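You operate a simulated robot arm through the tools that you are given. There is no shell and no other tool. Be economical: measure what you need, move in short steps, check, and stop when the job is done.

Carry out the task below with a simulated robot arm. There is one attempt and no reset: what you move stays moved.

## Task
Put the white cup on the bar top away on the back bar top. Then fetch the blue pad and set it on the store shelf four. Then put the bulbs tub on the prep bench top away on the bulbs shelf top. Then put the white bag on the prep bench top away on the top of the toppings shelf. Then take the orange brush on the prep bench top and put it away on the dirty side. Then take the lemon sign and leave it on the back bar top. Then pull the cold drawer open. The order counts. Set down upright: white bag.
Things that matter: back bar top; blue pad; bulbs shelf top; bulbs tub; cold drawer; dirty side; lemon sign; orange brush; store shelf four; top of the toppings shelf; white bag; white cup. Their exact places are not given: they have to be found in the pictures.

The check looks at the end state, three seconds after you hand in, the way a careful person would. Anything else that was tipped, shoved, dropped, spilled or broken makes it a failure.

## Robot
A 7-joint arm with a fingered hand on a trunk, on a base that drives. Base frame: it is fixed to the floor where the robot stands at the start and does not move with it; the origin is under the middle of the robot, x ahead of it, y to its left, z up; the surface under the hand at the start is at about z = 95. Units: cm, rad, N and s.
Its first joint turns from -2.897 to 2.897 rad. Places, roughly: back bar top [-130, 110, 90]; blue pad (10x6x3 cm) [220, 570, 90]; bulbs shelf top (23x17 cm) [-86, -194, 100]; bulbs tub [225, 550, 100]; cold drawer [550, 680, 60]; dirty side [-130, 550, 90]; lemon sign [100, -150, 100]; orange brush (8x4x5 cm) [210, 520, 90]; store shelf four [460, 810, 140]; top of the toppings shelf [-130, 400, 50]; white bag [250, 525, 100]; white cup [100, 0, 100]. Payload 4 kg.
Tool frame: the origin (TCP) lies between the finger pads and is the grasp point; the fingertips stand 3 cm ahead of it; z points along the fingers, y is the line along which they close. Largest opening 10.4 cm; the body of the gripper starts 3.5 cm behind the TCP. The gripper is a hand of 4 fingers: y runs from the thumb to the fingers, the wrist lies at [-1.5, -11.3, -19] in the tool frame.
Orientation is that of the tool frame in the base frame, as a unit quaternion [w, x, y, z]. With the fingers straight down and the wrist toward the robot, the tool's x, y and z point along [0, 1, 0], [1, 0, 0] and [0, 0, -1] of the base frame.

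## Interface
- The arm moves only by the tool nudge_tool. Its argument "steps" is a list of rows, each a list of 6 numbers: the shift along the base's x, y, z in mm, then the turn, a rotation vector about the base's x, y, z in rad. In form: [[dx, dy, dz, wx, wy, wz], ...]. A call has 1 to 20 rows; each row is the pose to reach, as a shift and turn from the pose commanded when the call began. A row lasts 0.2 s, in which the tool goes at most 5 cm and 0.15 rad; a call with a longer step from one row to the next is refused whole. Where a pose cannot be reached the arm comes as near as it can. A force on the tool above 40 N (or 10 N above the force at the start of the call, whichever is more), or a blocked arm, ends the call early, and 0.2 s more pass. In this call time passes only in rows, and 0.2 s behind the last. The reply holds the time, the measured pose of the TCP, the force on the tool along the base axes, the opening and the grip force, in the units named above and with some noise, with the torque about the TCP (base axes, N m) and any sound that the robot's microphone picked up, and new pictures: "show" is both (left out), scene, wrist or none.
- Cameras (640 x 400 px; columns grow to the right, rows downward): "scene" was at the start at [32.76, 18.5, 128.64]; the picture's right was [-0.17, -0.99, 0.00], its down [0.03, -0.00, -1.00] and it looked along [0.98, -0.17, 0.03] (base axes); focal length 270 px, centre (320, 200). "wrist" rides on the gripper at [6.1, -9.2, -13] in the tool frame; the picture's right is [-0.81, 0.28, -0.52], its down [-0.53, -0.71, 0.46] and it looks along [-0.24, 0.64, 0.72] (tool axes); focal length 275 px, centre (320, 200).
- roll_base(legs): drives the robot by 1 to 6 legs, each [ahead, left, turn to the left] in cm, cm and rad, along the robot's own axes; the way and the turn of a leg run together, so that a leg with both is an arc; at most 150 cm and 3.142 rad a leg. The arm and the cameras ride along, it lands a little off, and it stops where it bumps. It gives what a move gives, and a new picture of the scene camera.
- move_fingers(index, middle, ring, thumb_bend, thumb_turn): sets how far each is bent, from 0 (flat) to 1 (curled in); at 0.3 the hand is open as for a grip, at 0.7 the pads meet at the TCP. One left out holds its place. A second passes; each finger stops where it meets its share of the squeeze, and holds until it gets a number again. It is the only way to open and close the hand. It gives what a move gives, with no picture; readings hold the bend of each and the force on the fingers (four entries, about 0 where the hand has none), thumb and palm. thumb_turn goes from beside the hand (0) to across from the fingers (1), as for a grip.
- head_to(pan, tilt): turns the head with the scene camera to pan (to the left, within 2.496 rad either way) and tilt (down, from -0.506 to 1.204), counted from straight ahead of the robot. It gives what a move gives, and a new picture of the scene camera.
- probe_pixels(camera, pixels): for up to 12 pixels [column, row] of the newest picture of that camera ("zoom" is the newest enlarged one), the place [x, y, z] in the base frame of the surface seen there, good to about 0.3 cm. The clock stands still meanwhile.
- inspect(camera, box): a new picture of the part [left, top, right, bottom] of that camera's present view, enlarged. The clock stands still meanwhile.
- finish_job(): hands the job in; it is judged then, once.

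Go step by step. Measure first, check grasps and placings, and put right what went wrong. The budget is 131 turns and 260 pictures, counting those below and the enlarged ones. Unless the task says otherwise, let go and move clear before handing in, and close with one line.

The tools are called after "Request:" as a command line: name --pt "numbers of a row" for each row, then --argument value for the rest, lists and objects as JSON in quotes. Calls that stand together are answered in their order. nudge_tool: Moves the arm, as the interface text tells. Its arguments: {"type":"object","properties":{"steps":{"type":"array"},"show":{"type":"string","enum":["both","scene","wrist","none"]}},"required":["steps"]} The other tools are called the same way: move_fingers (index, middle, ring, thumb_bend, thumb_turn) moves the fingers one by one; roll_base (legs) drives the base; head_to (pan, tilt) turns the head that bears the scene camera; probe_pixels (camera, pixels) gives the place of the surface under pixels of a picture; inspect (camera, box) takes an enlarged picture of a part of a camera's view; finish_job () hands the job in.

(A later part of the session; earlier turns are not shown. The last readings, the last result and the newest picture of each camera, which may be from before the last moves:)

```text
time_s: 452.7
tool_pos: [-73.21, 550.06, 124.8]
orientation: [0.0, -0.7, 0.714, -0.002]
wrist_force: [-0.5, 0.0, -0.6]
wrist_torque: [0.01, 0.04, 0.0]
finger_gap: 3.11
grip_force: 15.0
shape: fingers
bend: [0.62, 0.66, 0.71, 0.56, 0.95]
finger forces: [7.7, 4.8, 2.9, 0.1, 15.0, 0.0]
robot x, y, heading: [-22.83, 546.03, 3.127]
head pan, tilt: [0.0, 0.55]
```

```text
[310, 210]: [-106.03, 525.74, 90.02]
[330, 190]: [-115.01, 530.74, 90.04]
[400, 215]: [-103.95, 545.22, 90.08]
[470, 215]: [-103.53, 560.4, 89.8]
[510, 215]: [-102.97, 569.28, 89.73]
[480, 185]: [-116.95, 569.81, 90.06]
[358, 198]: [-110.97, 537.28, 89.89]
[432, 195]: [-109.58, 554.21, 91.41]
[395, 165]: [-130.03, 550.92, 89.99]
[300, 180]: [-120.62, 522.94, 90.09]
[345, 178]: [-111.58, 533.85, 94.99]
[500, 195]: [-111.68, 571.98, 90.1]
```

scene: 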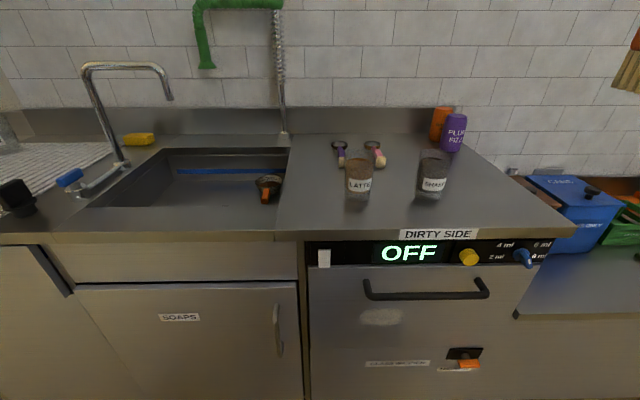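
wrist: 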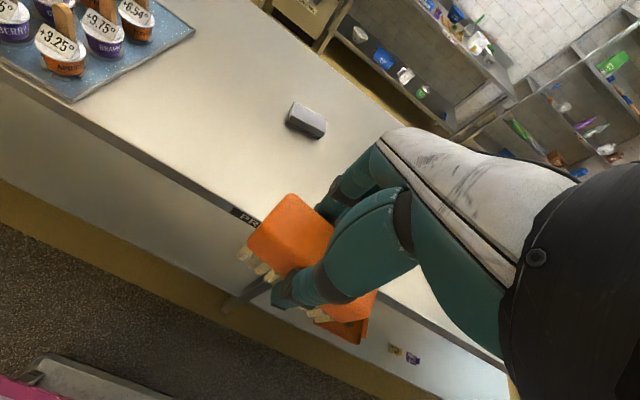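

Free spot at about (−108,566.5) right of the "shake" cup. Move base closer and go there.

Request:
roll_base --legs '[[12, -15, 0.015]]'

Request:
head_to --pan -0.1 --tilt 0.65

Request:
probe_pixels --camera "scene" --pixels '[[320, 200], [340, 200], [360, 190], [400, 200], [420, 190], [290, 190], [350, 230], [380, 170]]'

```text
time_s: 454.3
tool_pos: [-85.26, 564.36, 124.9]
orientation: [0.0, -0.705, 0.709, -0.001]
wrist_force: [0.3, 0.1, -0.2]
wrist_torque: [0.04, 0.03, -0.01]
finger_gap: 3.13
grip_force: 15.1
shape: fingers
bend: [0.62, 0.66, 0.71, 0.56, 0.95]
finger forces: [7.8, 4.7, 2.9, 0.0, 15.1, 0.0]
robot x, y, heading: [-34.5, 561.16, 3.139]
head pan, tilt: [0.0, 0.55]
```

scene: 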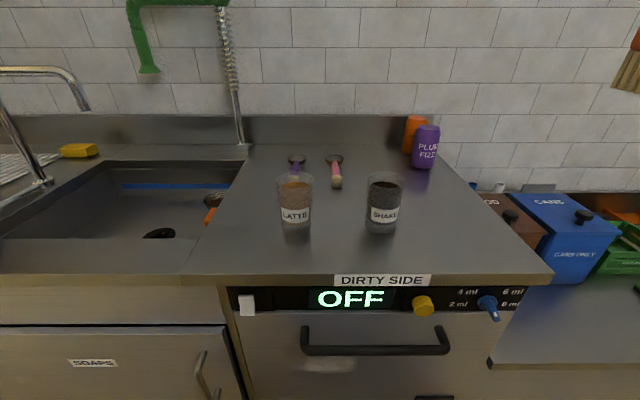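

```text
time_s: 454.9
tool_pos: [-85.17, 564.38, 124.81]
orientation: [0.001, -0.705, 0.709, -0.001]
wrist_force: [-0.2, 0.7, -0.7]
wrist_torque: [0.02, 0.01, 0.02]
finger_gap: 3.12
grip_force: 15.2
shape: fingers
bend: [0.62, 0.66, 0.71, 0.56, 0.95]
finger forces: [7.7, 4.7, 2.9, 0.1, 15.0, 0.1]
robot x, y, heading: [-34.73, 561.4, 3.138]
head pan, tilt: [-0.099, 0.649]
```

scene: 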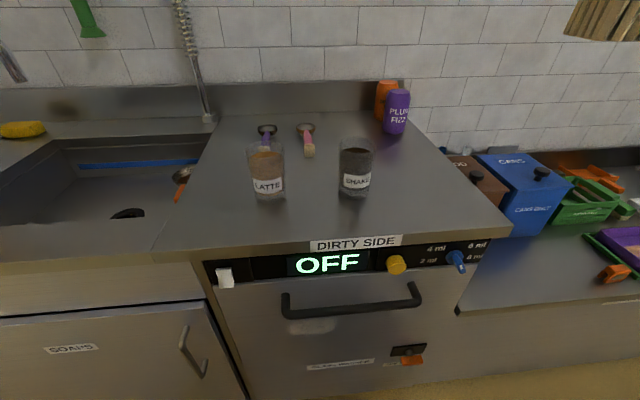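

```text
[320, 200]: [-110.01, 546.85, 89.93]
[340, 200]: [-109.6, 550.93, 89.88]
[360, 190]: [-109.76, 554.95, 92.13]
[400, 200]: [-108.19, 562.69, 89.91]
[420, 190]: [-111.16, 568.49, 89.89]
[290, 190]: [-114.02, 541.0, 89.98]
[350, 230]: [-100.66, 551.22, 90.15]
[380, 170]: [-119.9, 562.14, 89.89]
```

Request:
nudge_tool --pt "-45 5 0 0 0 0" --pt "-90 10 0 0 0 0" --pt "-135 15 0 0 0 0" --pt "-180 22 0 0 0 0" --pt "-220 27 0 0 0 0" --pt "-238 27 -40 0 0 0" --pt "-238 27 -90 0 0 0" --pt "-238 27 -140 0 0 0" --pt "-238 27 -190 0 0 0" --pt "-238 27 -235 0 0 0" --pt "-238 27 -270 0 0 0" --pt "-238 27 -290 0 0 0" --pt "-238 27 -297 0 0 0"

Request:
inspect --camera "scene" --box '[310, 110, 490, 260]'

```text
time_s: 457.7
tool_pos: [-109.15, 566.96, 95.0]
orientation: [0.0, -0.705, 0.709, -0.001]
wrist_force: [0.0, 0.0, -0.1]
wrist_torque: [-0.01, 0.0, -0.03]
finger_gap: 3.09
grip_force: 14.6
shape: fingers
bend: [0.62, 0.66, 0.71, 0.56, 0.95]
finger forces: [7.4, 4.6, 2.7, 0.1, 14.7, 0.0]
robot x, y, heading: [-34.98, 561.52, 3.133]
head pan, tilt: [-0.099, 0.649]
```

scene: 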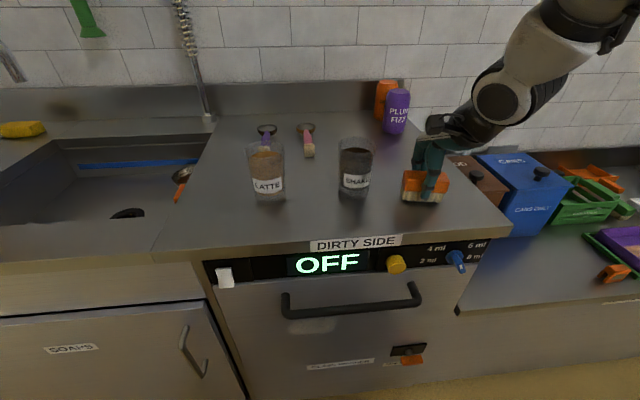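
wrist: 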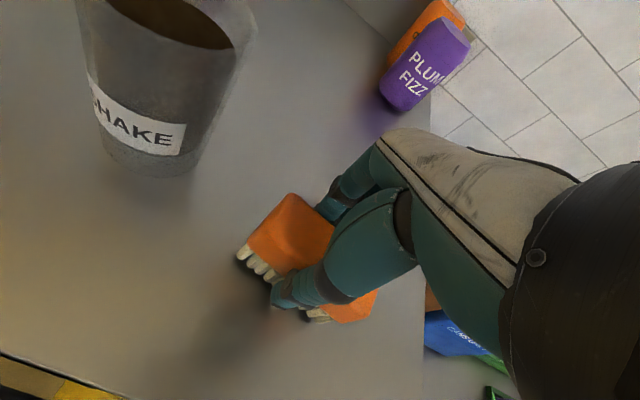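

```text
2.67 times, centred on (400, 185) of scene
```

zoom: 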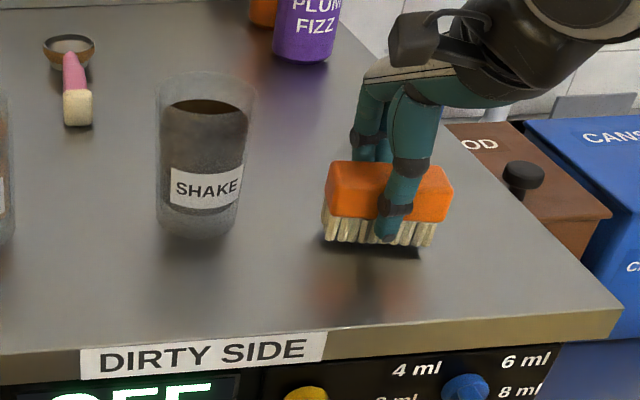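

Bristles just above the surface. Lower to contact, open, rise and retract.

Request:
nudge_tool --pt "0 0 -3 0 0 0" --pt "0 0 -5 0 0 0" --show "none"

Request:
move_fingers --index 0.35 --middle 0.35 --ring 0.35 --thumb_bend 0.3

Request:
nudge_tool --pt "0 0 40 0 0 0" --pt "0 0 90 0 0 0" --pt "0 0 140 0 0 0" --pt "0 0 190 0 0 0" --pt "0 0 240 0 0 0" --pt "0 0 290 0 0 0" --pt "45 -5 300 0 0 0" --pt "90 -10 300 0 0 0" --pt "135 -15 300 0 0 0" --pt "180 -20 300 0 0 0" --pt "220 -25 300 0 0 0" --show "scene"

```text
time_s: 458.3
tool_pos: [-109.01, 566.98, 94.58]
orientation: [0.001, -0.706, 0.708, -0.001]
wrist_force: [0.6, -0.4, -1.3]
wrist_torque: [-0.01, 0.0, -0.01]
finger_gap: 3.1
grip_force: 14.4
shape: fingers
bend: [0.62, 0.66, 0.71, 0.56, 0.95]
finger forces: [7.4, 4.6, 2.8, 0.0, 14.7, 0.1]
robot x, y, heading: [-34.29, 561.51, 3.142]
head pan, tilt: [-0.099, 0.649]
```

```text
time_s: 459.3
tool_pos: [-109.06, 566.98, 94.68]
orientation: [0.0, -0.705, 0.709, -0.002]
wrist_force: [0.2, 0.2, 0.0]
wrist_torque: [0.0, 0.0, -0.06]
finger_gap: 9.66
grip_force: 0.1
shape: fingers
bend: [0.35, 0.35, 0.35, 0.3, 0.97]
finger forces: [0.0, 0.1, 0.1, 0.0, 0.0, 0.0]
robot x, y, heading: [-35.02, 561.6, 3.138]
head pan, tilt: [-0.099, 0.649]
```

```text
time_s: 461.7
tool_pos: [-87.19, 564.56, 124.51]
orientation: [0.0, -0.705, 0.709, -0.001]
wrist_force: [-1.1, 0.5, 0.9]
wrist_torque: [0.01, -0.05, -0.01]
finger_gap: 9.67
grip_force: 0.1
shape: fingers
bend: [0.35, 0.35, 0.35, 0.3, 0.97]
finger forces: [0.0, 0.0, 0.1, 0.0, 0.0, 0.1]
robot x, y, heading: [-34.78, 561.18, 3.133]
head pan, tilt: [-0.099, 0.649]
```

scene: 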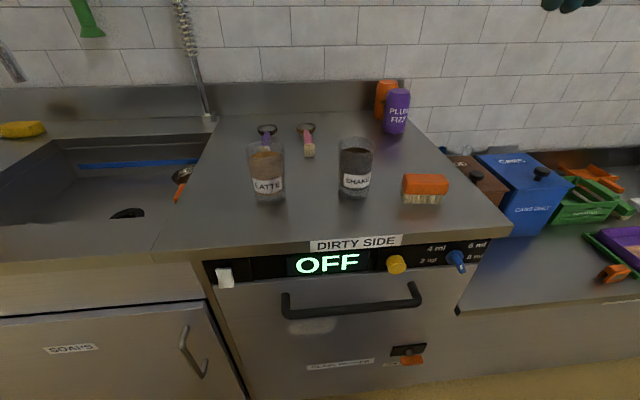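

Brush stands on the dirty side. Now down the aisle for the lemon sign near (100,−150).

Request:
roll_base --legs '[[-10, 0, 1.578], [150, 0, 0], [150, 0, 0], [150, 0, 0], [140, 0, 0]]'

Request:
head_to --pan 0.7 --tilt 0.3

```text
time_s: 493.6
tool_pos: [-31.85, -74.2, 124.68]
orientation: [-0.002, 1.0, -0.014, 0.0]
wrist_force: [0.6, 0.5, 1.0]
wrist_torque: [-0.02, 0.02, -0.01]
finger_gap: 9.66
grip_force: 0.1
shape: fingers
bend: [0.35, 0.35, 0.35, 0.3, 0.97]
finger forces: [0.1, 0.0, 0.0, 0.0, 0.1, 0.0]
robot x, y, heading: [-27.81, -21.72, -1.596]
head pan, tilt: [-0.099, 0.649]
```

scene: 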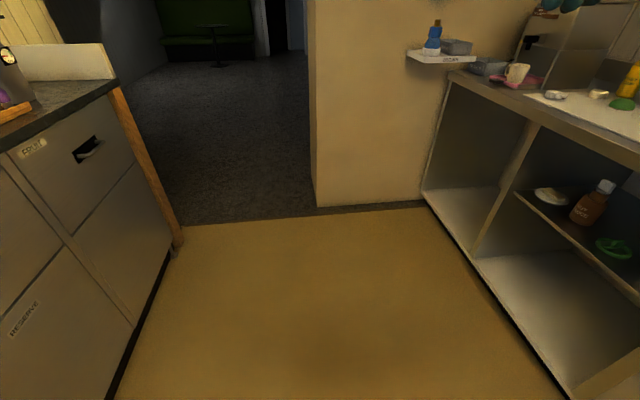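

```text
time_s: 494.8
tool_pos: [-31.86, -74.27, 124.61]
orientation: [0.0, 1.0, -0.014, 0.001]
wrist_force: [-0.6, 1.0, -1.1]
wrist_torque: [0.05, 0.0, -0.01]
finger_gap: 9.66
grip_force: 0.0
shape: fingers
bend: [0.35, 0.35, 0.35, 0.3, 0.97]
finger forces: [0.0, 0.1, 0.0, 0.0, 0.0, 0.1]
robot x, y, heading: [-27.64, -21.99, -1.597]
head pan, tilt: [0.7, 0.3]
```

scene: 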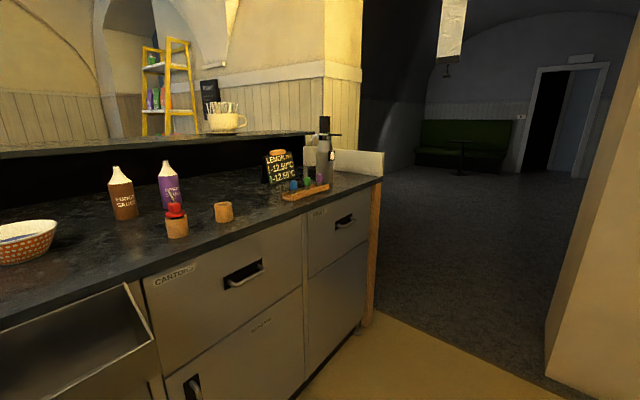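

Lemon sign seen at (278,167) by the bottles. Zoom and probe.

Request:
inspect --camera "scene" --box '[230, 110, 390, 220]'

Request:
probe_pixels --camera "zoom" --pixels '[[185, 165], [195, 195], [150, 285], [240, 285], [195, 290], [255, 180], [150, 180], [310, 250], [375, 120], [280, 340], [30, 115], [380, 300]]'

```text
3.64 times, centred on (310, 165) of scene
```

zoom: 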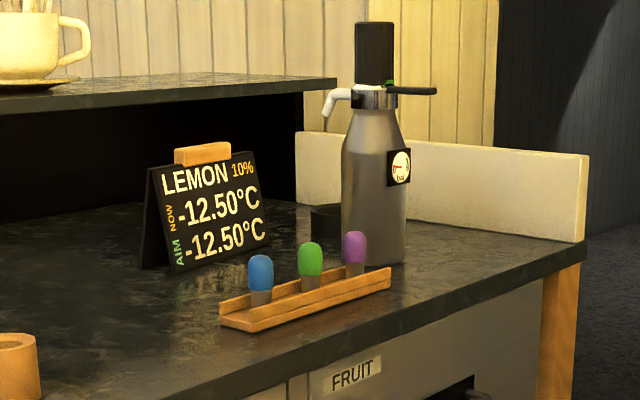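

```text
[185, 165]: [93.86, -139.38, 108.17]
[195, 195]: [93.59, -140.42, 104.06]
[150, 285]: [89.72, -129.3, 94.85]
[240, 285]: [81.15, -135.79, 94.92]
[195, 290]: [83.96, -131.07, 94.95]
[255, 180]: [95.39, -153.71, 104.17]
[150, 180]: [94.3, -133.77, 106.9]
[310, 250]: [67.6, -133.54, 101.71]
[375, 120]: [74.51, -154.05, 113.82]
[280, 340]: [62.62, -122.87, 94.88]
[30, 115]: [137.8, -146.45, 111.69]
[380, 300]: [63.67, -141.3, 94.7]
```

It is an A-frame sign with a wooden block on top (z≈107–111) around (94,−143); a tall siphon stands at (74,−154). I'll approach from (3,−118) facing +x so the arm stays north of the siphon.

Request:
roll_base --legs '[[96, 0, 0.026], [0, 0, 1.571], [32, 0, 0]]'

Request:
head_to --pan -0.45 --tilt 0.35

Request:
inspect --camera "scene" --box '[220, 100, 420, 240]'

```text
time_s: 505.4
tool_pos: [56.2, -121.78, 124.56]
orientation: [-0.001, 0.711, 0.703, 0.0]
wrist_force: [1.3, 0.3, 0.1]
wrist_torque: [0.01, 0.05, -0.01]
finger_gap: 9.68
grip_force: 0.0
shape: fingers
bend: [0.35, 0.35, 0.35, 0.3, 0.97]
finger forces: [0.0, 0.1, 0.1, 0.1, 0.0, 0.0]
robot x, y, heading: [3.86, -118.5, -0.009]
head pan, tilt: [0.7, 0.3]
```

scene: 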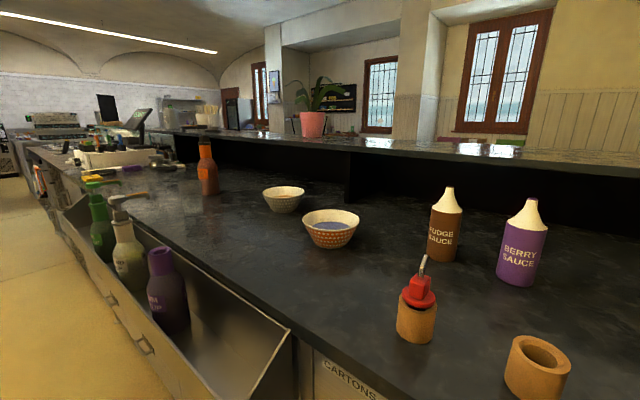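

```text
time_s: 506.7
tool_pos: [56.19, -121.76, 124.69]
orientation: [-0.001, 0.71, 0.704, 0.0]
wrist_force: [-0.4, -0.5, 0.3]
wrist_torque: [0.04, -0.02, 0.01]
finger_gap: 9.68
grip_force: 0.0
shape: fingers
bend: [0.35, 0.35, 0.35, 0.3, 0.97]
finger forces: [0.0, 0.0, 0.0, 0.0, 0.0, 0.0]
robot x, y, heading: [3.85, -118.42, -0.007]
head pan, tilt: [-0.45, 0.351]
```

scene: 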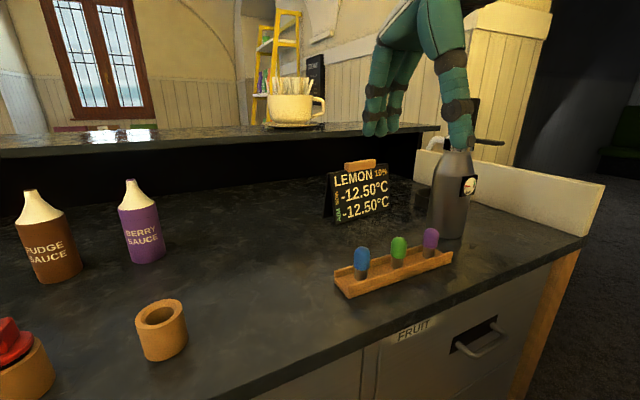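

```text
2.86 times, centred on (320, 170) of scene
```

zoom: 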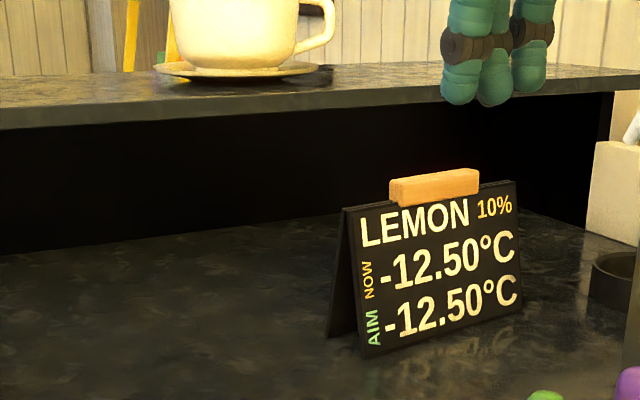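

Request:
probe_pixels --camera "zoom" --pixels '[[395, 195], [475, 185], [435, 175], [400, 180], [470, 172], [345, 212], [515, 185], [370, 350], [520, 305], [330, 335], [435, 200], [435, 230]]'

Request:
probe_pixels --camera "scene" --pixels '[[430, 210], [455, 180], [470, 110], [500, 142], [435, 143], [440, 128], [300, 128], [405, 128], [345, 285], [450, 255], [362, 250], [400, 240]]'

```text
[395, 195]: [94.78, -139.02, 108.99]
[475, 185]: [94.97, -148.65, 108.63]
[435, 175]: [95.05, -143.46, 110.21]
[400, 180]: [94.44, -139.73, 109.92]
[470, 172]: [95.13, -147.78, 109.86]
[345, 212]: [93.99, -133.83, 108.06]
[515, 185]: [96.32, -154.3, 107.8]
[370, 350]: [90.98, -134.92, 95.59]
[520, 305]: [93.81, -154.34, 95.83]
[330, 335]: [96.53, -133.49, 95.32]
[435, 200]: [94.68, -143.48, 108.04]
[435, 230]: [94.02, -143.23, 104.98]
```

```text
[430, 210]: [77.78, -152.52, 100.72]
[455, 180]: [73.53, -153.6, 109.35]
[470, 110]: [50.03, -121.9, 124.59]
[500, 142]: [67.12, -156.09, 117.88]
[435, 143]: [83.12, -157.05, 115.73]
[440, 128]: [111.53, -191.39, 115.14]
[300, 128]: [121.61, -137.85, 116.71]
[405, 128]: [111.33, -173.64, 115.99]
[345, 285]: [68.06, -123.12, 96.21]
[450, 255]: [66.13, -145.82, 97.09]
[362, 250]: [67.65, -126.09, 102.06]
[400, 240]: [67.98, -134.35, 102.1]
```

Block handle: y −139…−148.7, front x≈94.8, z 108–111. Move above it at z≈126 with a +0.11 yaw, then look.

Request:
nudge_tool --pt "35 -20 15 0 0 0.03" --pt "75 -40 20 0 0 0.06" --pt "115 -62 20 0 0 0.11" --pt "155 -85 20 0 0 0.11" --pt "195 -107 20 0 0 0.11" --pt "235 -130 20 0 0 0.11" --pt "275 -150 20 0 0 0.11" --pt "315 -172 20 0 0 0.11" --pt "355 -195 20 0 0 0.11" --pt "395 -218 20 0 0 0.11"

Request:
inspect --camera "wrist" --box '[120, 120, 440, 400]'

```text
time_s: 508.9
tool_pos: [95.87, -143.7, 126.89]
orientation: [0.001, 0.671, 0.742, 0.0]
wrist_force: [0.0, 0.9, 1.1]
wrist_torque: [-0.03, -0.02, -0.01]
finger_gap: 9.69
grip_force: 0.0
shape: fingers
bend: [0.35, 0.35, 0.35, 0.3, 0.97]
finger forces: [0.0, 0.0, 0.0, 0.0, 0.0, 0.0]
robot x, y, heading: [3.42, -118.55, -0.009]
head pan, tilt: [-0.45, 0.351]
```

scene: 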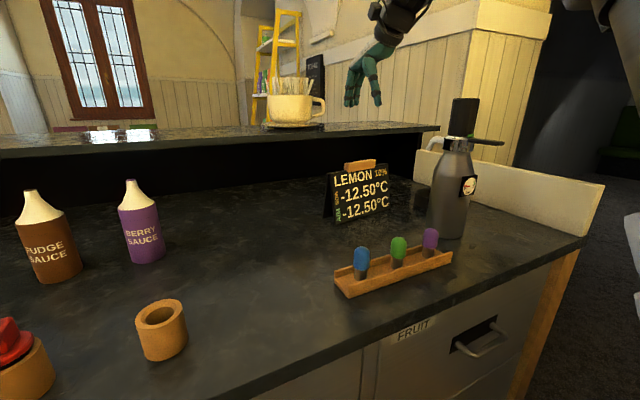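
wrist: 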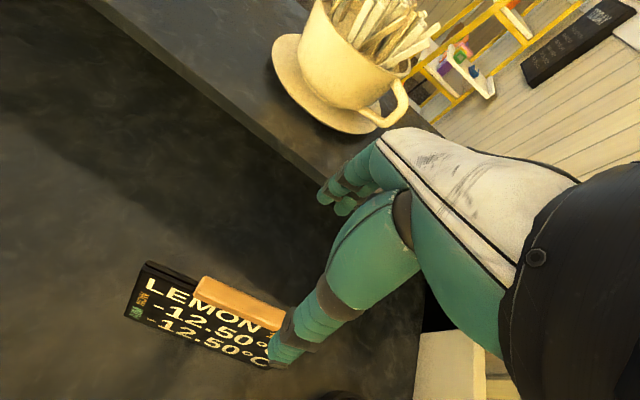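

```text
1.43 times, centred on (280, 260) of wrist
```

zoom: 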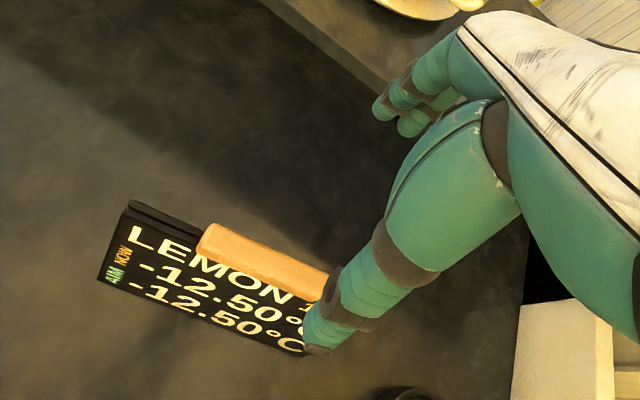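

Request:
probe_pixels --camera "zoom" --pixels '[[260, 255], [205, 230], [215, 255], [270, 248], [255, 268], [320, 275], [180, 220], [140, 205], [125, 225], [240, 240]]'

```text
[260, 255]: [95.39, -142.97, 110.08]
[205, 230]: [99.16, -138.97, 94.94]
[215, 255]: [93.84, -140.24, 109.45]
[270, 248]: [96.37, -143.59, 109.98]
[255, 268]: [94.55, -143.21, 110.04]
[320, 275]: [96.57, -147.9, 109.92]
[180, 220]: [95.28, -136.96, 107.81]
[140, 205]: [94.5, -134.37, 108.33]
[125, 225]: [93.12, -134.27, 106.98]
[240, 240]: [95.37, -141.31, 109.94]
```

Block centre (95.5,−143.7), top z 110. Descend to z≈108.8 and close.

Request:
nudge_tool --pt "-3 0 -45 0 0 0" --pt "-3 0 -90 0 0 0" --pt "-3 0 -130 0 0 0" --pt "-3 0 -160 0 0 0" --pt "-3 0 -181 0 0 0" --show "none"

Request:
move_fingers --index 0.58 --middle 0.58 --ring 0.58 --thumb_bend 0.55

Request:
inspect --camera "scene" --box '[300, 90, 480, 240]'

Request:
inspect --camera "wrist" --box '[120, 120, 440, 400]'

```text
time_s: 510.1
tool_pos: [95.26, -143.51, 108.53]
orientation: [-0.002, 0.671, 0.741, 0.0]
wrist_force: [-0.4, -0.2, 1.1]
wrist_torque: [0.02, -0.02, -0.02]
finger_gap: 9.65
grip_force: 0.0
shape: fingers
bend: [0.35, 0.35, 0.35, 0.3, 0.97]
finger forces: [0.0, 0.1, 0.0, 0.1, 0.0, 0.0]
robot x, y, heading: [3.71, -118.67, -0.007]
head pan, tilt: [-0.45, 0.351]
```

```text
time_s: 511.1
tool_pos: [95.33, -143.51, 108.63]
orientation: [-0.001, 0.67, 0.742, 0.0]
wrist_force: [-0.3, 0.2, 0.3]
wrist_torque: [0.01, -0.03, -0.01]
finger_gap: 3.71
grip_force: 0.0
shape: fingers
bend: [0.57, 0.57, 0.57, 0.55, 0.97]
finger forces: [0.0, 0.0, 0.1, 0.0, 0.0, 0.0]
robot x, y, heading: [3.46, -118.43, -0.008]
head pan, tilt: [-0.45, 0.351]
```

```text
2.67 times, centred on (390, 165) of scene
```

zoom: 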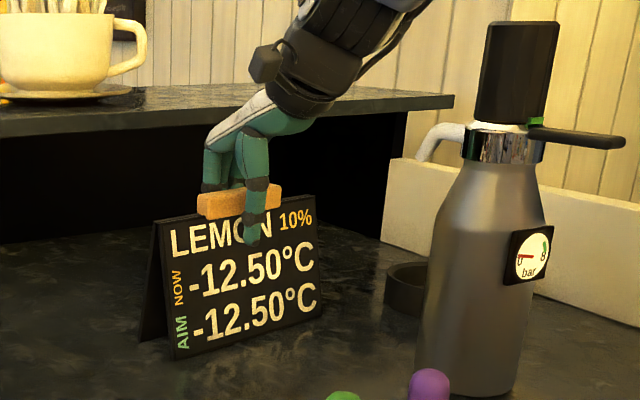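

```text
1.43 times, centred on (280, 260) of wrist
```

zoom: 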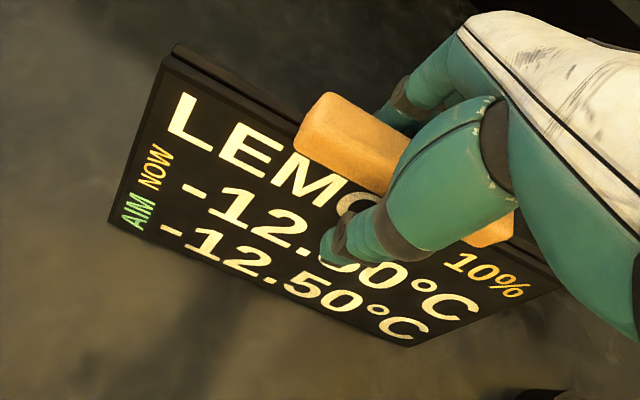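

Well centred on the block. Close firmly and lift 4 cm.

Request:
move_fingers --index 0.75 --middle 0.75 --ring 0.75 --thumb_bend 0.7

Request:
nudge_tool --pt "0 0 20 0 0 0" --pt "0 0 45 0 0 0"

```text
time_s: 512.1
tool_pos: [95.25, -143.61, 108.41]
orientation: [-0.001, 0.672, 0.741, 0.001]
wrist_force: [-0.3, -0.6, 0.5]
wrist_torque: [-0.01, 0.11, 0.05]
finger_gap: 1.53
grip_force: 11.1
shape: fingers
bend: [0.74, 0.74, 0.74, 0.61, 0.96]
finger forces: [5.3, 3.4, 1.3, 0.0, 12.2, 0.0]
robot x, y, heading: [3.52, -118.18, -0.006]
head pan, tilt: [-0.45, 0.351]
```

```text
time_s: 512.7
tool_pos: [95.34, -143.35, 112.83]
orientation: [-0.001, 0.671, 0.741, 0.0]
wrist_force: [0.4, -0.7, -2.2]
wrist_torque: [0.0, -0.01, 0.02]
finger_gap: 1.52
grip_force: 10.4
shape: fingers
bend: [0.74, 0.74, 0.75, 0.61, 0.95]
finger forces: [6.5, 3.4, 0.9, 0.0, 11.1, 0.0]
robot x, y, heading: [3.94, -118.55, -0.009]
head pan, tilt: [-0.45, 0.351]
```

scene: 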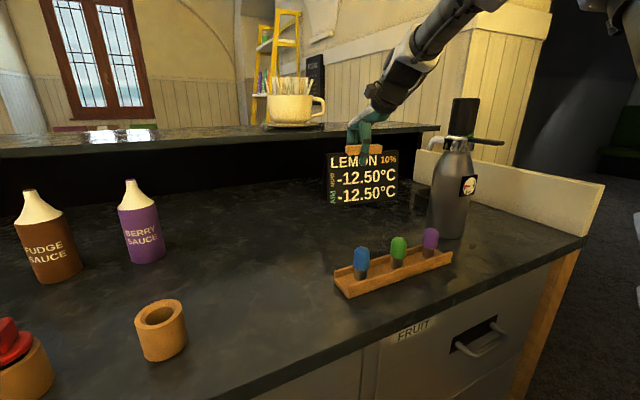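
wrist: 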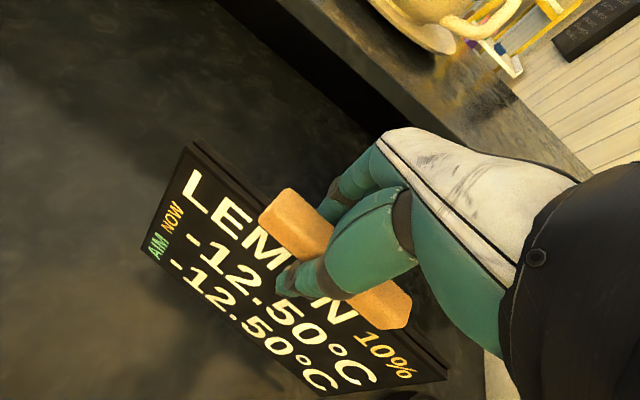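

Sign is lifted. Raise, move north first away from the siphon, then retract.

Request:
nudge_tool --pt "0 0 45 0 0 0" --pt "0 0 90 0 0 0" --pt "0 40 115 0 0 0" --pt "0 85 130 0 0 0" --pt "-10 130 140 0 0 -0.05" --pt "-20 175 150 0 0 -0.1" --pt "-60 200 150 0 0 -0.1" --pt "-105 215 150 0 0 -0.1" --pt "-150 220 150 0 0 -0.1" --pt "-195 220 150 0 0 -0.1" --pt "-240 220 150 0 0 -0.1" --pt "-285 220 150 0 0 -0.1" --pt "-330 220 150 0 0 -0.1" --pt "-375 220 150 0 0 -0.1"

```text
time_s: 515.7
tool_pos: [57.83, -121.38, 127.92]
orientation: [-0.002, 0.707, 0.707, -0.001]
wrist_force: [0.6, -0.3, -1.8]
wrist_torque: [-0.02, -0.02, 0.0]
finger_gap: 1.51
grip_force: 10.5
shape: fingers
bend: [0.74, 0.74, 0.75, 0.61, 0.95]
finger forces: [6.4, 3.7, 0.7, 0.1, 11.0, 0.0]
robot x, y, heading: [3.62, -118.37, -0.013]
head pan, tilt: [-0.45, 0.351]
```

scene: 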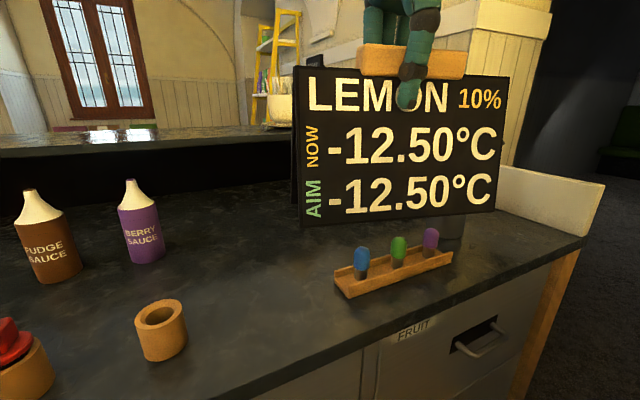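
wrist: 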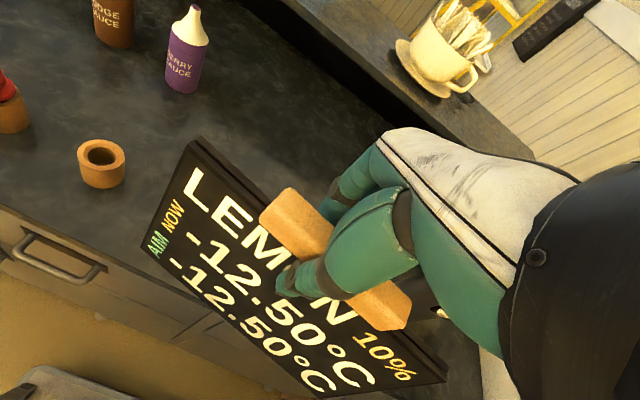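

Carry to the back bar: back off, strafe north to y≈198, turn to face it.

Request:
roll_base --legs '[[-29, 0, 0.01], [0, 150, 0], [0, 150, 0], [0, 18, 0], [0, 0, 1.571], [0, 0, 1.571]]'

Request:
head_to --pan 0 --tilt 0.6

Request:
probe_pixels --camera "scene" --pixels '[[320, 180], [320, 150], [320, 210], [400, 180], [240, 180], [180, 180], [450, 150], [360, 200]]'

```text
time_s: 540.5
tool_pos: [-86.25, 194.41, 127.77]
orientation: [0.0, 0.739, -0.673, 0.001]
wrist_force: [-0.1, 0.9, -2.0]
wrist_torque: [-0.01, 0.01, 0.01]
finger_gap: 1.45
grip_force: 9.5
shape: fingers
bend: [0.74, 0.74, 0.75, 0.61, 0.95]
finger forces: [5.7, 3.0, 0.5, 0.0, 9.4, 0.0]
robot x, y, heading: [-31.79, 196.51, -3.055]
head pan, tilt: [-0.45, 0.351]
```

scene: 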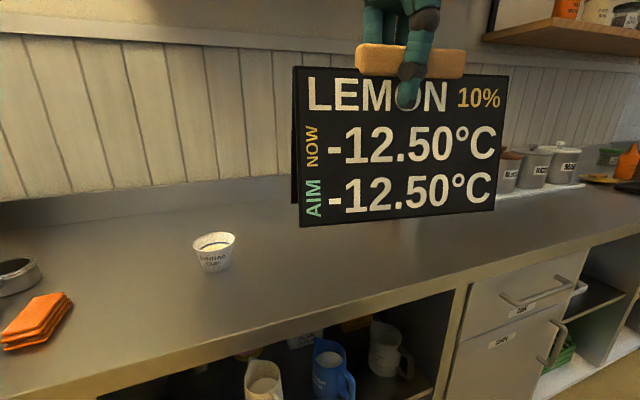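

```text
time_s: 541.4
tool_pos: [-86.11, 194.56, 127.91]
orientation: [-0.001, 0.739, -0.673, 0.001]
wrist_force: [0.4, 0.5, -1.7]
wrist_torque: [0.01, 0.02, 0.02]
finger_gap: 1.44
grip_force: 8.9
shape: fingers
bend: [0.74, 0.74, 0.75, 0.61, 0.95]
finger forces: [5.7, 2.8, 0.5, 0.0, 9.5, 0.1]
robot x, y, heading: [-31.95, 196.05, -3.05]
head pan, tilt: [0.0, 0.6]
```

scene: 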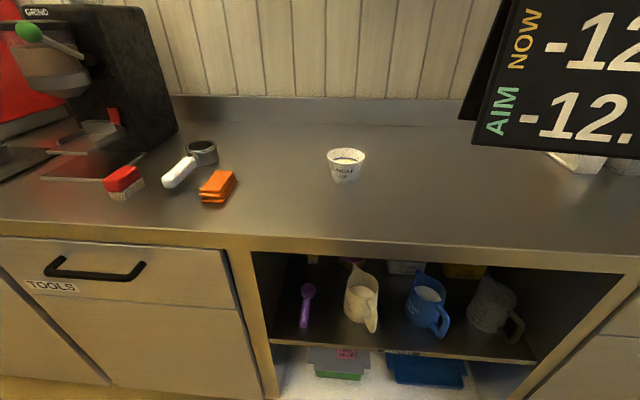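

```text
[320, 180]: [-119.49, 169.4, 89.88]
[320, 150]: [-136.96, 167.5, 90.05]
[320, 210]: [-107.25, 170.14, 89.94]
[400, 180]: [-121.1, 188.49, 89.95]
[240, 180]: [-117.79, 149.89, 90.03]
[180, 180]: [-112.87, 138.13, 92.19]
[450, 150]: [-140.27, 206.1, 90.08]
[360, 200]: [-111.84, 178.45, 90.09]
```

Cup is still fine at (345,165). Straighten heading, tighten grip slightly, and move in.

Request:
move_fingers --index 0.8 --middle 0.8 --thumb_bend 0.74

Request:
roll_base --legs '[[0, 0, -0.09], [8, 0, 0]]'

Request:
head_to --pan -0.1 --tilt 0.45

```text
time_s: 542.4
tool_pos: [-86.16, 194.48, 127.87]
orientation: [0.0, 0.74, -0.673, 0.0]
wrist_force: [-0.5, 0.2, -2.0]
wrist_torque: [-0.04, 0.03, -0.03]
finger_gap: 1.53
grip_force: 18.1
shape: fingers
bend: [0.77, 0.78, 0.75, 0.6, 0.95]
finger forces: [10.3, 8.0, 0.0, 0.0, 18.3, 0.2]
robot x, y, heading: [-31.98, 196.22, -3.06]
head pan, tilt: [0.0, 0.6]
```

```text
time_s: 544.0
tool_pos: [-94.29, 199.37, 127.84]
orientation: [-0.001, 0.709, -0.705, 0.001]
wrist_force: [-0.9, 0.3, -2.3]
wrist_torque: [-0.02, -0.03, 0.01]
finger_gap: 1.52
grip_force: 18.3
shape: fingers
bend: [0.77, 0.78, 0.75, 0.6, 0.95]
finger forces: [10.3, 7.9, 0.1, 0.0, 18.3, 0.0]
robot x, y, heading: [-40.15, 196.34, 3.138]
head pan, tilt: [0.0, 0.6]
```

scene: 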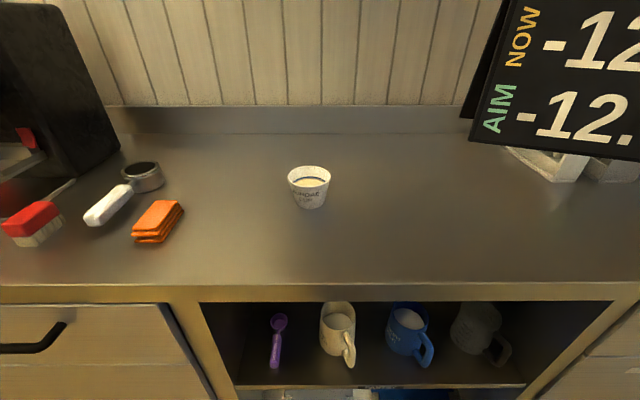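

```text
time_s: 544.7
tool_pos: [-94.25, 199.49, 127.99]
orientation: [0.0, 0.709, -0.706, 0.002]
wrist_force: [0.1, -0.3, -1.8]
wrist_torque: [-0.01, 0.0, 0.0]
finger_gap: 1.55
grip_force: 18.1
shape: fingers
bend: [0.77, 0.78, 0.75, 0.6, 0.95]
finger forces: [10.4, 8.0, 0.1, 0.1, 18.3, 0.0]
robot x, y, heading: [-40.09, 196.41, 3.135]
head pan, tilt: [-0.099, 0.45]
```

scene: 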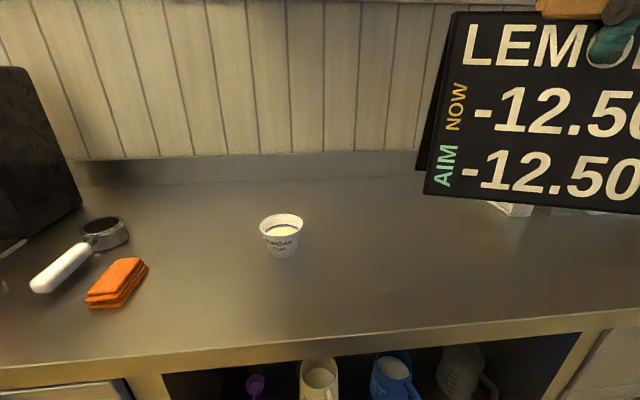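

Request:
probe_pixels --camera "scene" --pixels '[[430, 192], [600, 205], [418, 166], [510, 207], [560, 210], [480, 220], [455, 20], [480, 240]]'

```text
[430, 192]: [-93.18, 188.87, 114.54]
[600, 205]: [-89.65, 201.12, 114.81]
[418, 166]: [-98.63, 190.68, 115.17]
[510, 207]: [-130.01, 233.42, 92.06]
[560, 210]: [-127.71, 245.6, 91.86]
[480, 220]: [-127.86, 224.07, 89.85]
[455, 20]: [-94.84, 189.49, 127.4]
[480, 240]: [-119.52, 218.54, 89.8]
```

Sign base is level within 0.5 cm at z≈114.5; tray is far (y 233). Move in 21 cm and lower.

Request:
nudge_tool --pt "-45 0 0 0 0 0" --pt "-90 0 0 0 0 0" --pt "-135 0 0 0 0 0" --pt "-180 0 0 0 0 0" --pt "-215 0 0 0 0 0" --pt "-215 0 -50 0 0 0" --pt "-215 0 -100 0 0 0" --pt "-215 0 -150 0 0 0" --pt "-215 0 -190 0 0 0" --pt "-215 0 -220 0 0 0" --pt "-215 0 -235 0 0 0" --show "wrist"

Request:
head_to --pan -0.1 --tilt 0.6

Request:
inspect --camera "scene" --box '[240, 60, 480, 220]'

```text
time_s: 547.1
tool_pos: [-115.68, 199.39, 104.38]
orientation: [0.0, 0.708, -0.706, 0.0]
wrist_force: [-0.3, 0.4, -2.2]
wrist_torque: [-0.01, 0.07, -0.02]
finger_gap: 1.52
grip_force: 18.6
shape: fingers
bend: [0.77, 0.78, 0.75, 0.6, 0.95]
finger forces: [10.6, 7.7, 0.0, 0.1, 18.0, 0.0]
robot x, y, heading: [-39.93, 196.4, 3.137]
head pan, tilt: [-0.099, 0.45]
```

wrist: 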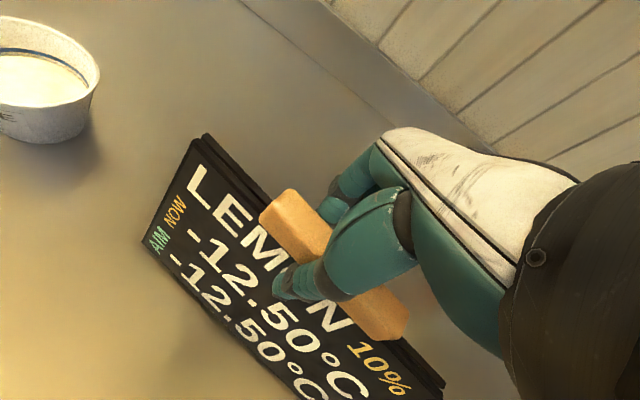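

```text
time_s: 547.8
tool_pos: [-115.47, 199.36, 104.37]
orientation: [0.001, 0.708, -0.706, 0.001]
wrist_force: [-0.4, -0.9, -2.2]
wrist_torque: [0.01, 0.03, -0.01]
finger_gap: 1.52
grip_force: 18.7
shape: fingers
bend: [0.77, 0.78, 0.75, 0.6, 0.95]
finger forces: [10.6, 7.5, 0.0, 0.0, 18.1, 0.1]
robot x, y, heading: [-39.64, 196.94, 3.133]
head pan, tilt: [-0.099, 0.6]
```

scene: 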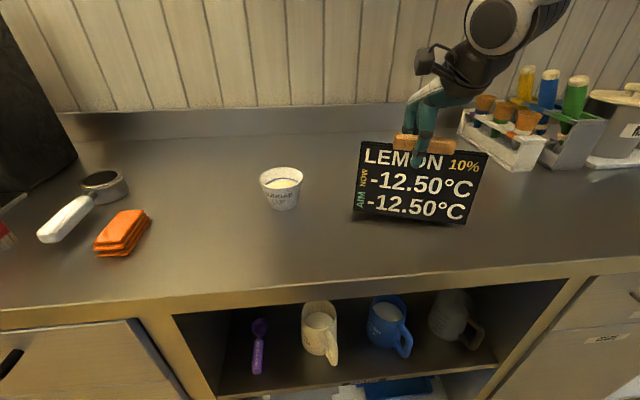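

```text
2.50 times, centred on (360, 140) of scene
```

zoom: 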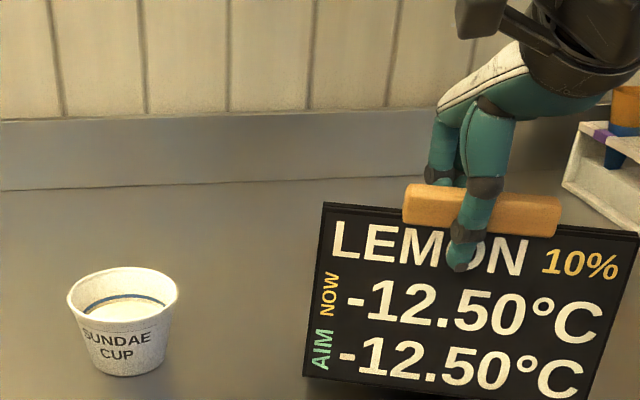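

Lower the last ~1 cm to contact.

Request:
nudge_tool --pt "0 0 -5 0 0 0" --pt "0 0 -9 0 0 0" --pt "0 0 -12 0 0 0" --pt "0 0 -15 0 0 0" --show "none"

Request:
inspect --camera "scene" --box '[320, 90, 520, 250]'

```text
time_s: 549.0
tool_pos: [-115.91, 199.44, 103.21]
orientation: [-0.004, -0.707, 0.707, 0.002]
wrist_force: [-0.8, 3.0, 13.7]
wrist_torque: [-0.08, -0.38, 0.07]
finger_gap: 1.72
grip_force: 21.4
shape: fingers
bend: [0.79, 0.8, 0.75, 0.6, 0.94]
finger forces: [10.5, 11.2, 0.0, 0.1, 20.1, 0.0]
robot x, y, heading: [-39.38, 196.76, 3.138]
head pan, tilt: [-0.099, 0.6]
stopped in row 4: the force on the tool passed its limit at 41 N (the readings are from after the stop); the commanded pose is now the measured one
```

```text
2.50 times, centred on (420, 170) of scene
5 turns are left
```

zoom: 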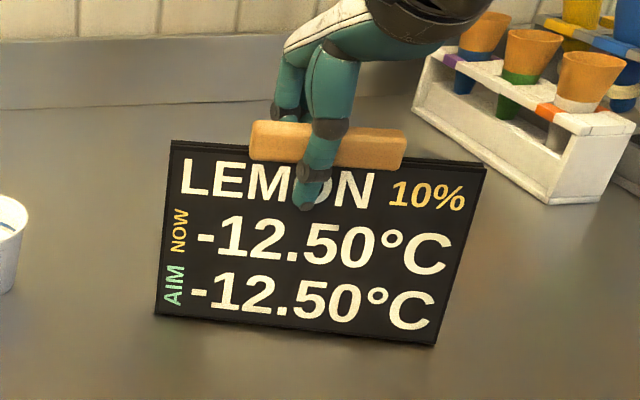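

Only 5 turns remain, so I'll chain steps: release the sign, rise, retract, drive to the cold drawer near (550,680) facing +x, and view it with a blind probe grid.

Request:
nudge_tool --pt "0 0 2 0 0 0" --show "none"

Request:
move_fingers --index 0.35 --middle 0.35 --ring 0.35 --thumb_bend 0.3

Request:
nudge_tool --pt "0 0 30 0 0 0" --pt "0 0 75 0 0 0" --pt "0 0 120 0 0 0" --pt "0 0 165 0 0 0" --pt "0 0 210 0 0 0" --pt "0 0 250 0 0 0" --pt "45 0 250 0 0 0" --pt "90 0 250 0 0 0" --pt "135 0 250 0 0 0" --pt "180 0 250 0 0 0" --pt "220 0 250 0 0 0" --show "scene"

Request:
roll_base --legs '[[-12, 0, 0], [0, 0, -1.567], [150, 0, 0], [150, 0, 0], [150, 0, 0], [33, 0, 0]]'

Request:
roll_base --legs '[[0, 0, -1.571], [150, 0, 0], [150, 0, 0], [150, 0, 0], [20, 0, 0]]'

Request:
head_to --pan 0.0 --tilt 0.6

Request:
probe_pixels --camera "scene" --pixels '[[280, 150], [360, 150], [440, 150], [280, 200], [360, 200], [440, 200], [280, 250], [360, 250], [440, 250], [280, 300], [360, 300], [440, 300]]'

Request:
inspect --camera "scene" --box '[220, 100, 500, 340]'

```text
time_s: 549.4
tool_pos: [-115.89, 199.35, 103.31]
orientation: [0.003, 0.709, -0.706, 0.0]
wrist_force: [-1.1, -0.2, 4.1]
wrist_torque: [-0.05, -0.21, 0.05]
finger_gap: 1.71
grip_force: 18.4
shape: fingers
bend: [0.78, 0.8, 0.75, 0.6, 0.94]
finger forces: [8.8, 9.5, 0.1, 0.0, 18.6, 0.1]
robot x, y, heading: [-40.06, 196.6, 3.133]
head pan, tilt: [-0.099, 0.6]
```

```text
time_s: 550.4
tool_pos: [-115.87, 199.42, 103.37]
orientation: [0.003, 0.708, -0.706, 0.0]
wrist_force: [0.3, -0.2, -0.1]
wrist_torque: [0.01, -0.02, -0.01]
finger_gap: 9.65
grip_force: 0.1
shape: fingers
bend: [0.35, 0.35, 0.35, 0.3, 0.97]
finger forces: [0.0, 0.0, 0.1, 0.0, 0.1, 0.1]
robot x, y, heading: [-39.78, 196.46, 3.136]
head pan, tilt: [-0.099, 0.6]
```

```text
time_s: 552.8
tool_pos: [-93.79, 199.28, 128.34]
orientation: [0.003, 0.708, -0.706, -0.001]
wrist_force: [-0.4, -0.1, 0.5]
wrist_torque: [0.0, -0.06, -0.04]
finger_gap: 9.67
grip_force: 0.1
shape: fingers
bend: [0.35, 0.35, 0.35, 0.3, 0.97]
finger forces: [0.1, 0.1, 0.0, 0.0, 0.0, 0.1]
robot x, y, heading: [-39.97, 196.73, 3.133]
head pan, tilt: [-0.099, 0.6]
```

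scene: 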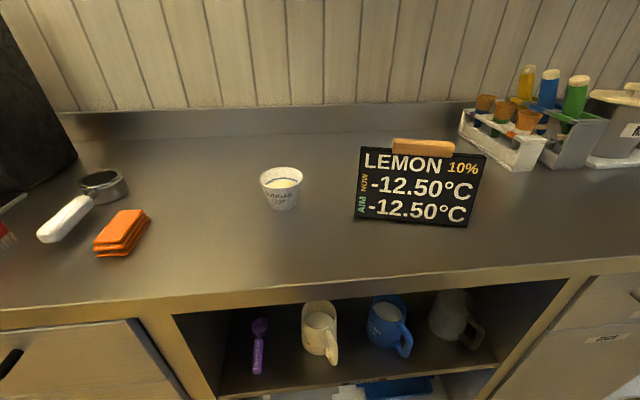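

```text
time_s: 580.8
tool_pos: [19.25, 731.02, 128.4]
orientation: [-0.001, 0.055, 0.998, 0.002]
wrist_force: [0.0, -0.2, -0.8]
wrist_torque: [-0.02, -0.01, 0.0]
finger_gap: 9.66
grip_force: 0.1
shape: fingers
bend: [0.35, 0.35, 0.35, 0.3, 0.97]
finger forces: [0.1, 0.0, 0.1, 0.1, 0.0, 0.0]
robot x, y, heading: [10.39, 677.61, 1.452]
head pan, tilt: [-0.099, 0.6]
```

scene: 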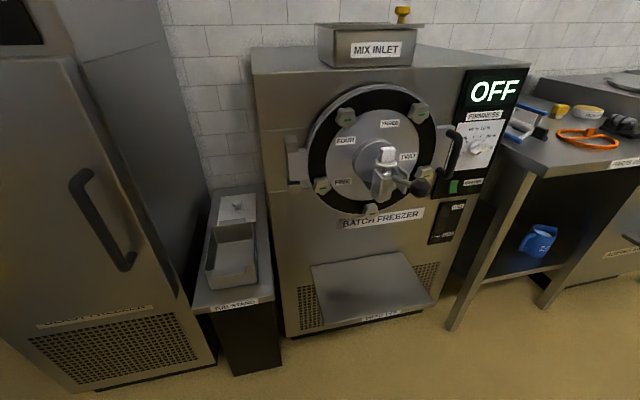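

```text
time_s: 607.1
tool_pos: [524.81, 605.78, 128.43]
orientation: [0.001, 0.749, 0.663, 0.003]
wrist_force: [-0.1, 0.2, -0.1]
wrist_torque: [0.01, 0.01, -0.02]
finger_gap: 9.67
grip_force: 0.1
shape: fingers
bend: [0.35, 0.35, 0.35, 0.3, 0.97]
finger forces: [0.0, 0.0, 0.0, 0.0, 0.0, 0.0]
robot x, y, heading: [471.96, 615.17, -0.13]
head pan, tilt: [-0.099, 0.6]
```

scene: 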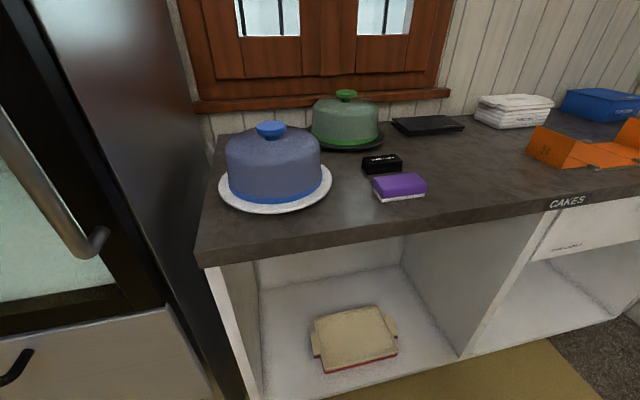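

```text
time_s: 607.8
tool_pos: [524.75, 605.81, 128.46]
orientation: [0.001, 0.749, 0.662, 0.002]
wrist_force: [0.4, 0.0, -0.4]
wrist_torque: [-0.03, 0.03, 0.02]
finger_gap: 9.65
grip_force: 0.0
shape: fingers
bend: [0.35, 0.35, 0.35, 0.3, 0.97]
finger forces: [0.1, 0.0, 0.1, 0.0, 0.1, 0.1]
robot x, y, heading: [471.96, 615.42, -0.133]
head pan, tilt: [0.0, 0.6]
```

scene: 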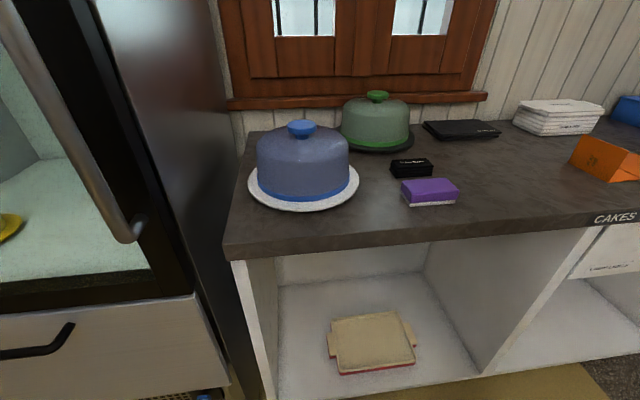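

```text
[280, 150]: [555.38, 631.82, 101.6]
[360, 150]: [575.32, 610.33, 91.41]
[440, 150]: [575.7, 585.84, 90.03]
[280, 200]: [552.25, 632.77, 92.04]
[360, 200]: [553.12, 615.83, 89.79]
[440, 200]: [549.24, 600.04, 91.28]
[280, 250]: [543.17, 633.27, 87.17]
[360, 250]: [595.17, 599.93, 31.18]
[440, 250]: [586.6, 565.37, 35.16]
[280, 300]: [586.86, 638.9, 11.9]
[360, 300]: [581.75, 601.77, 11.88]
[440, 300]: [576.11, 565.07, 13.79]
```

```text
1.67 times, centred on (360, 220) of scene
4 turns are left
```

zoom: 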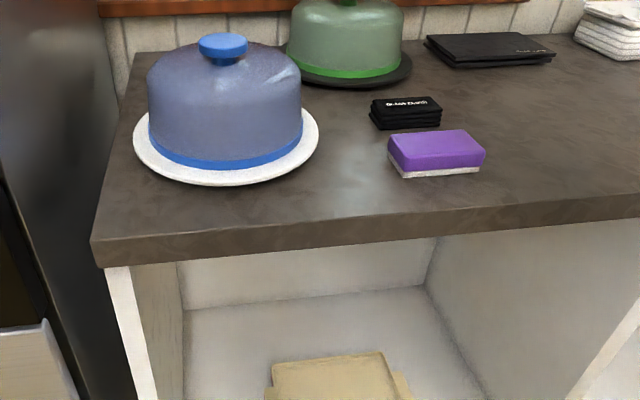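

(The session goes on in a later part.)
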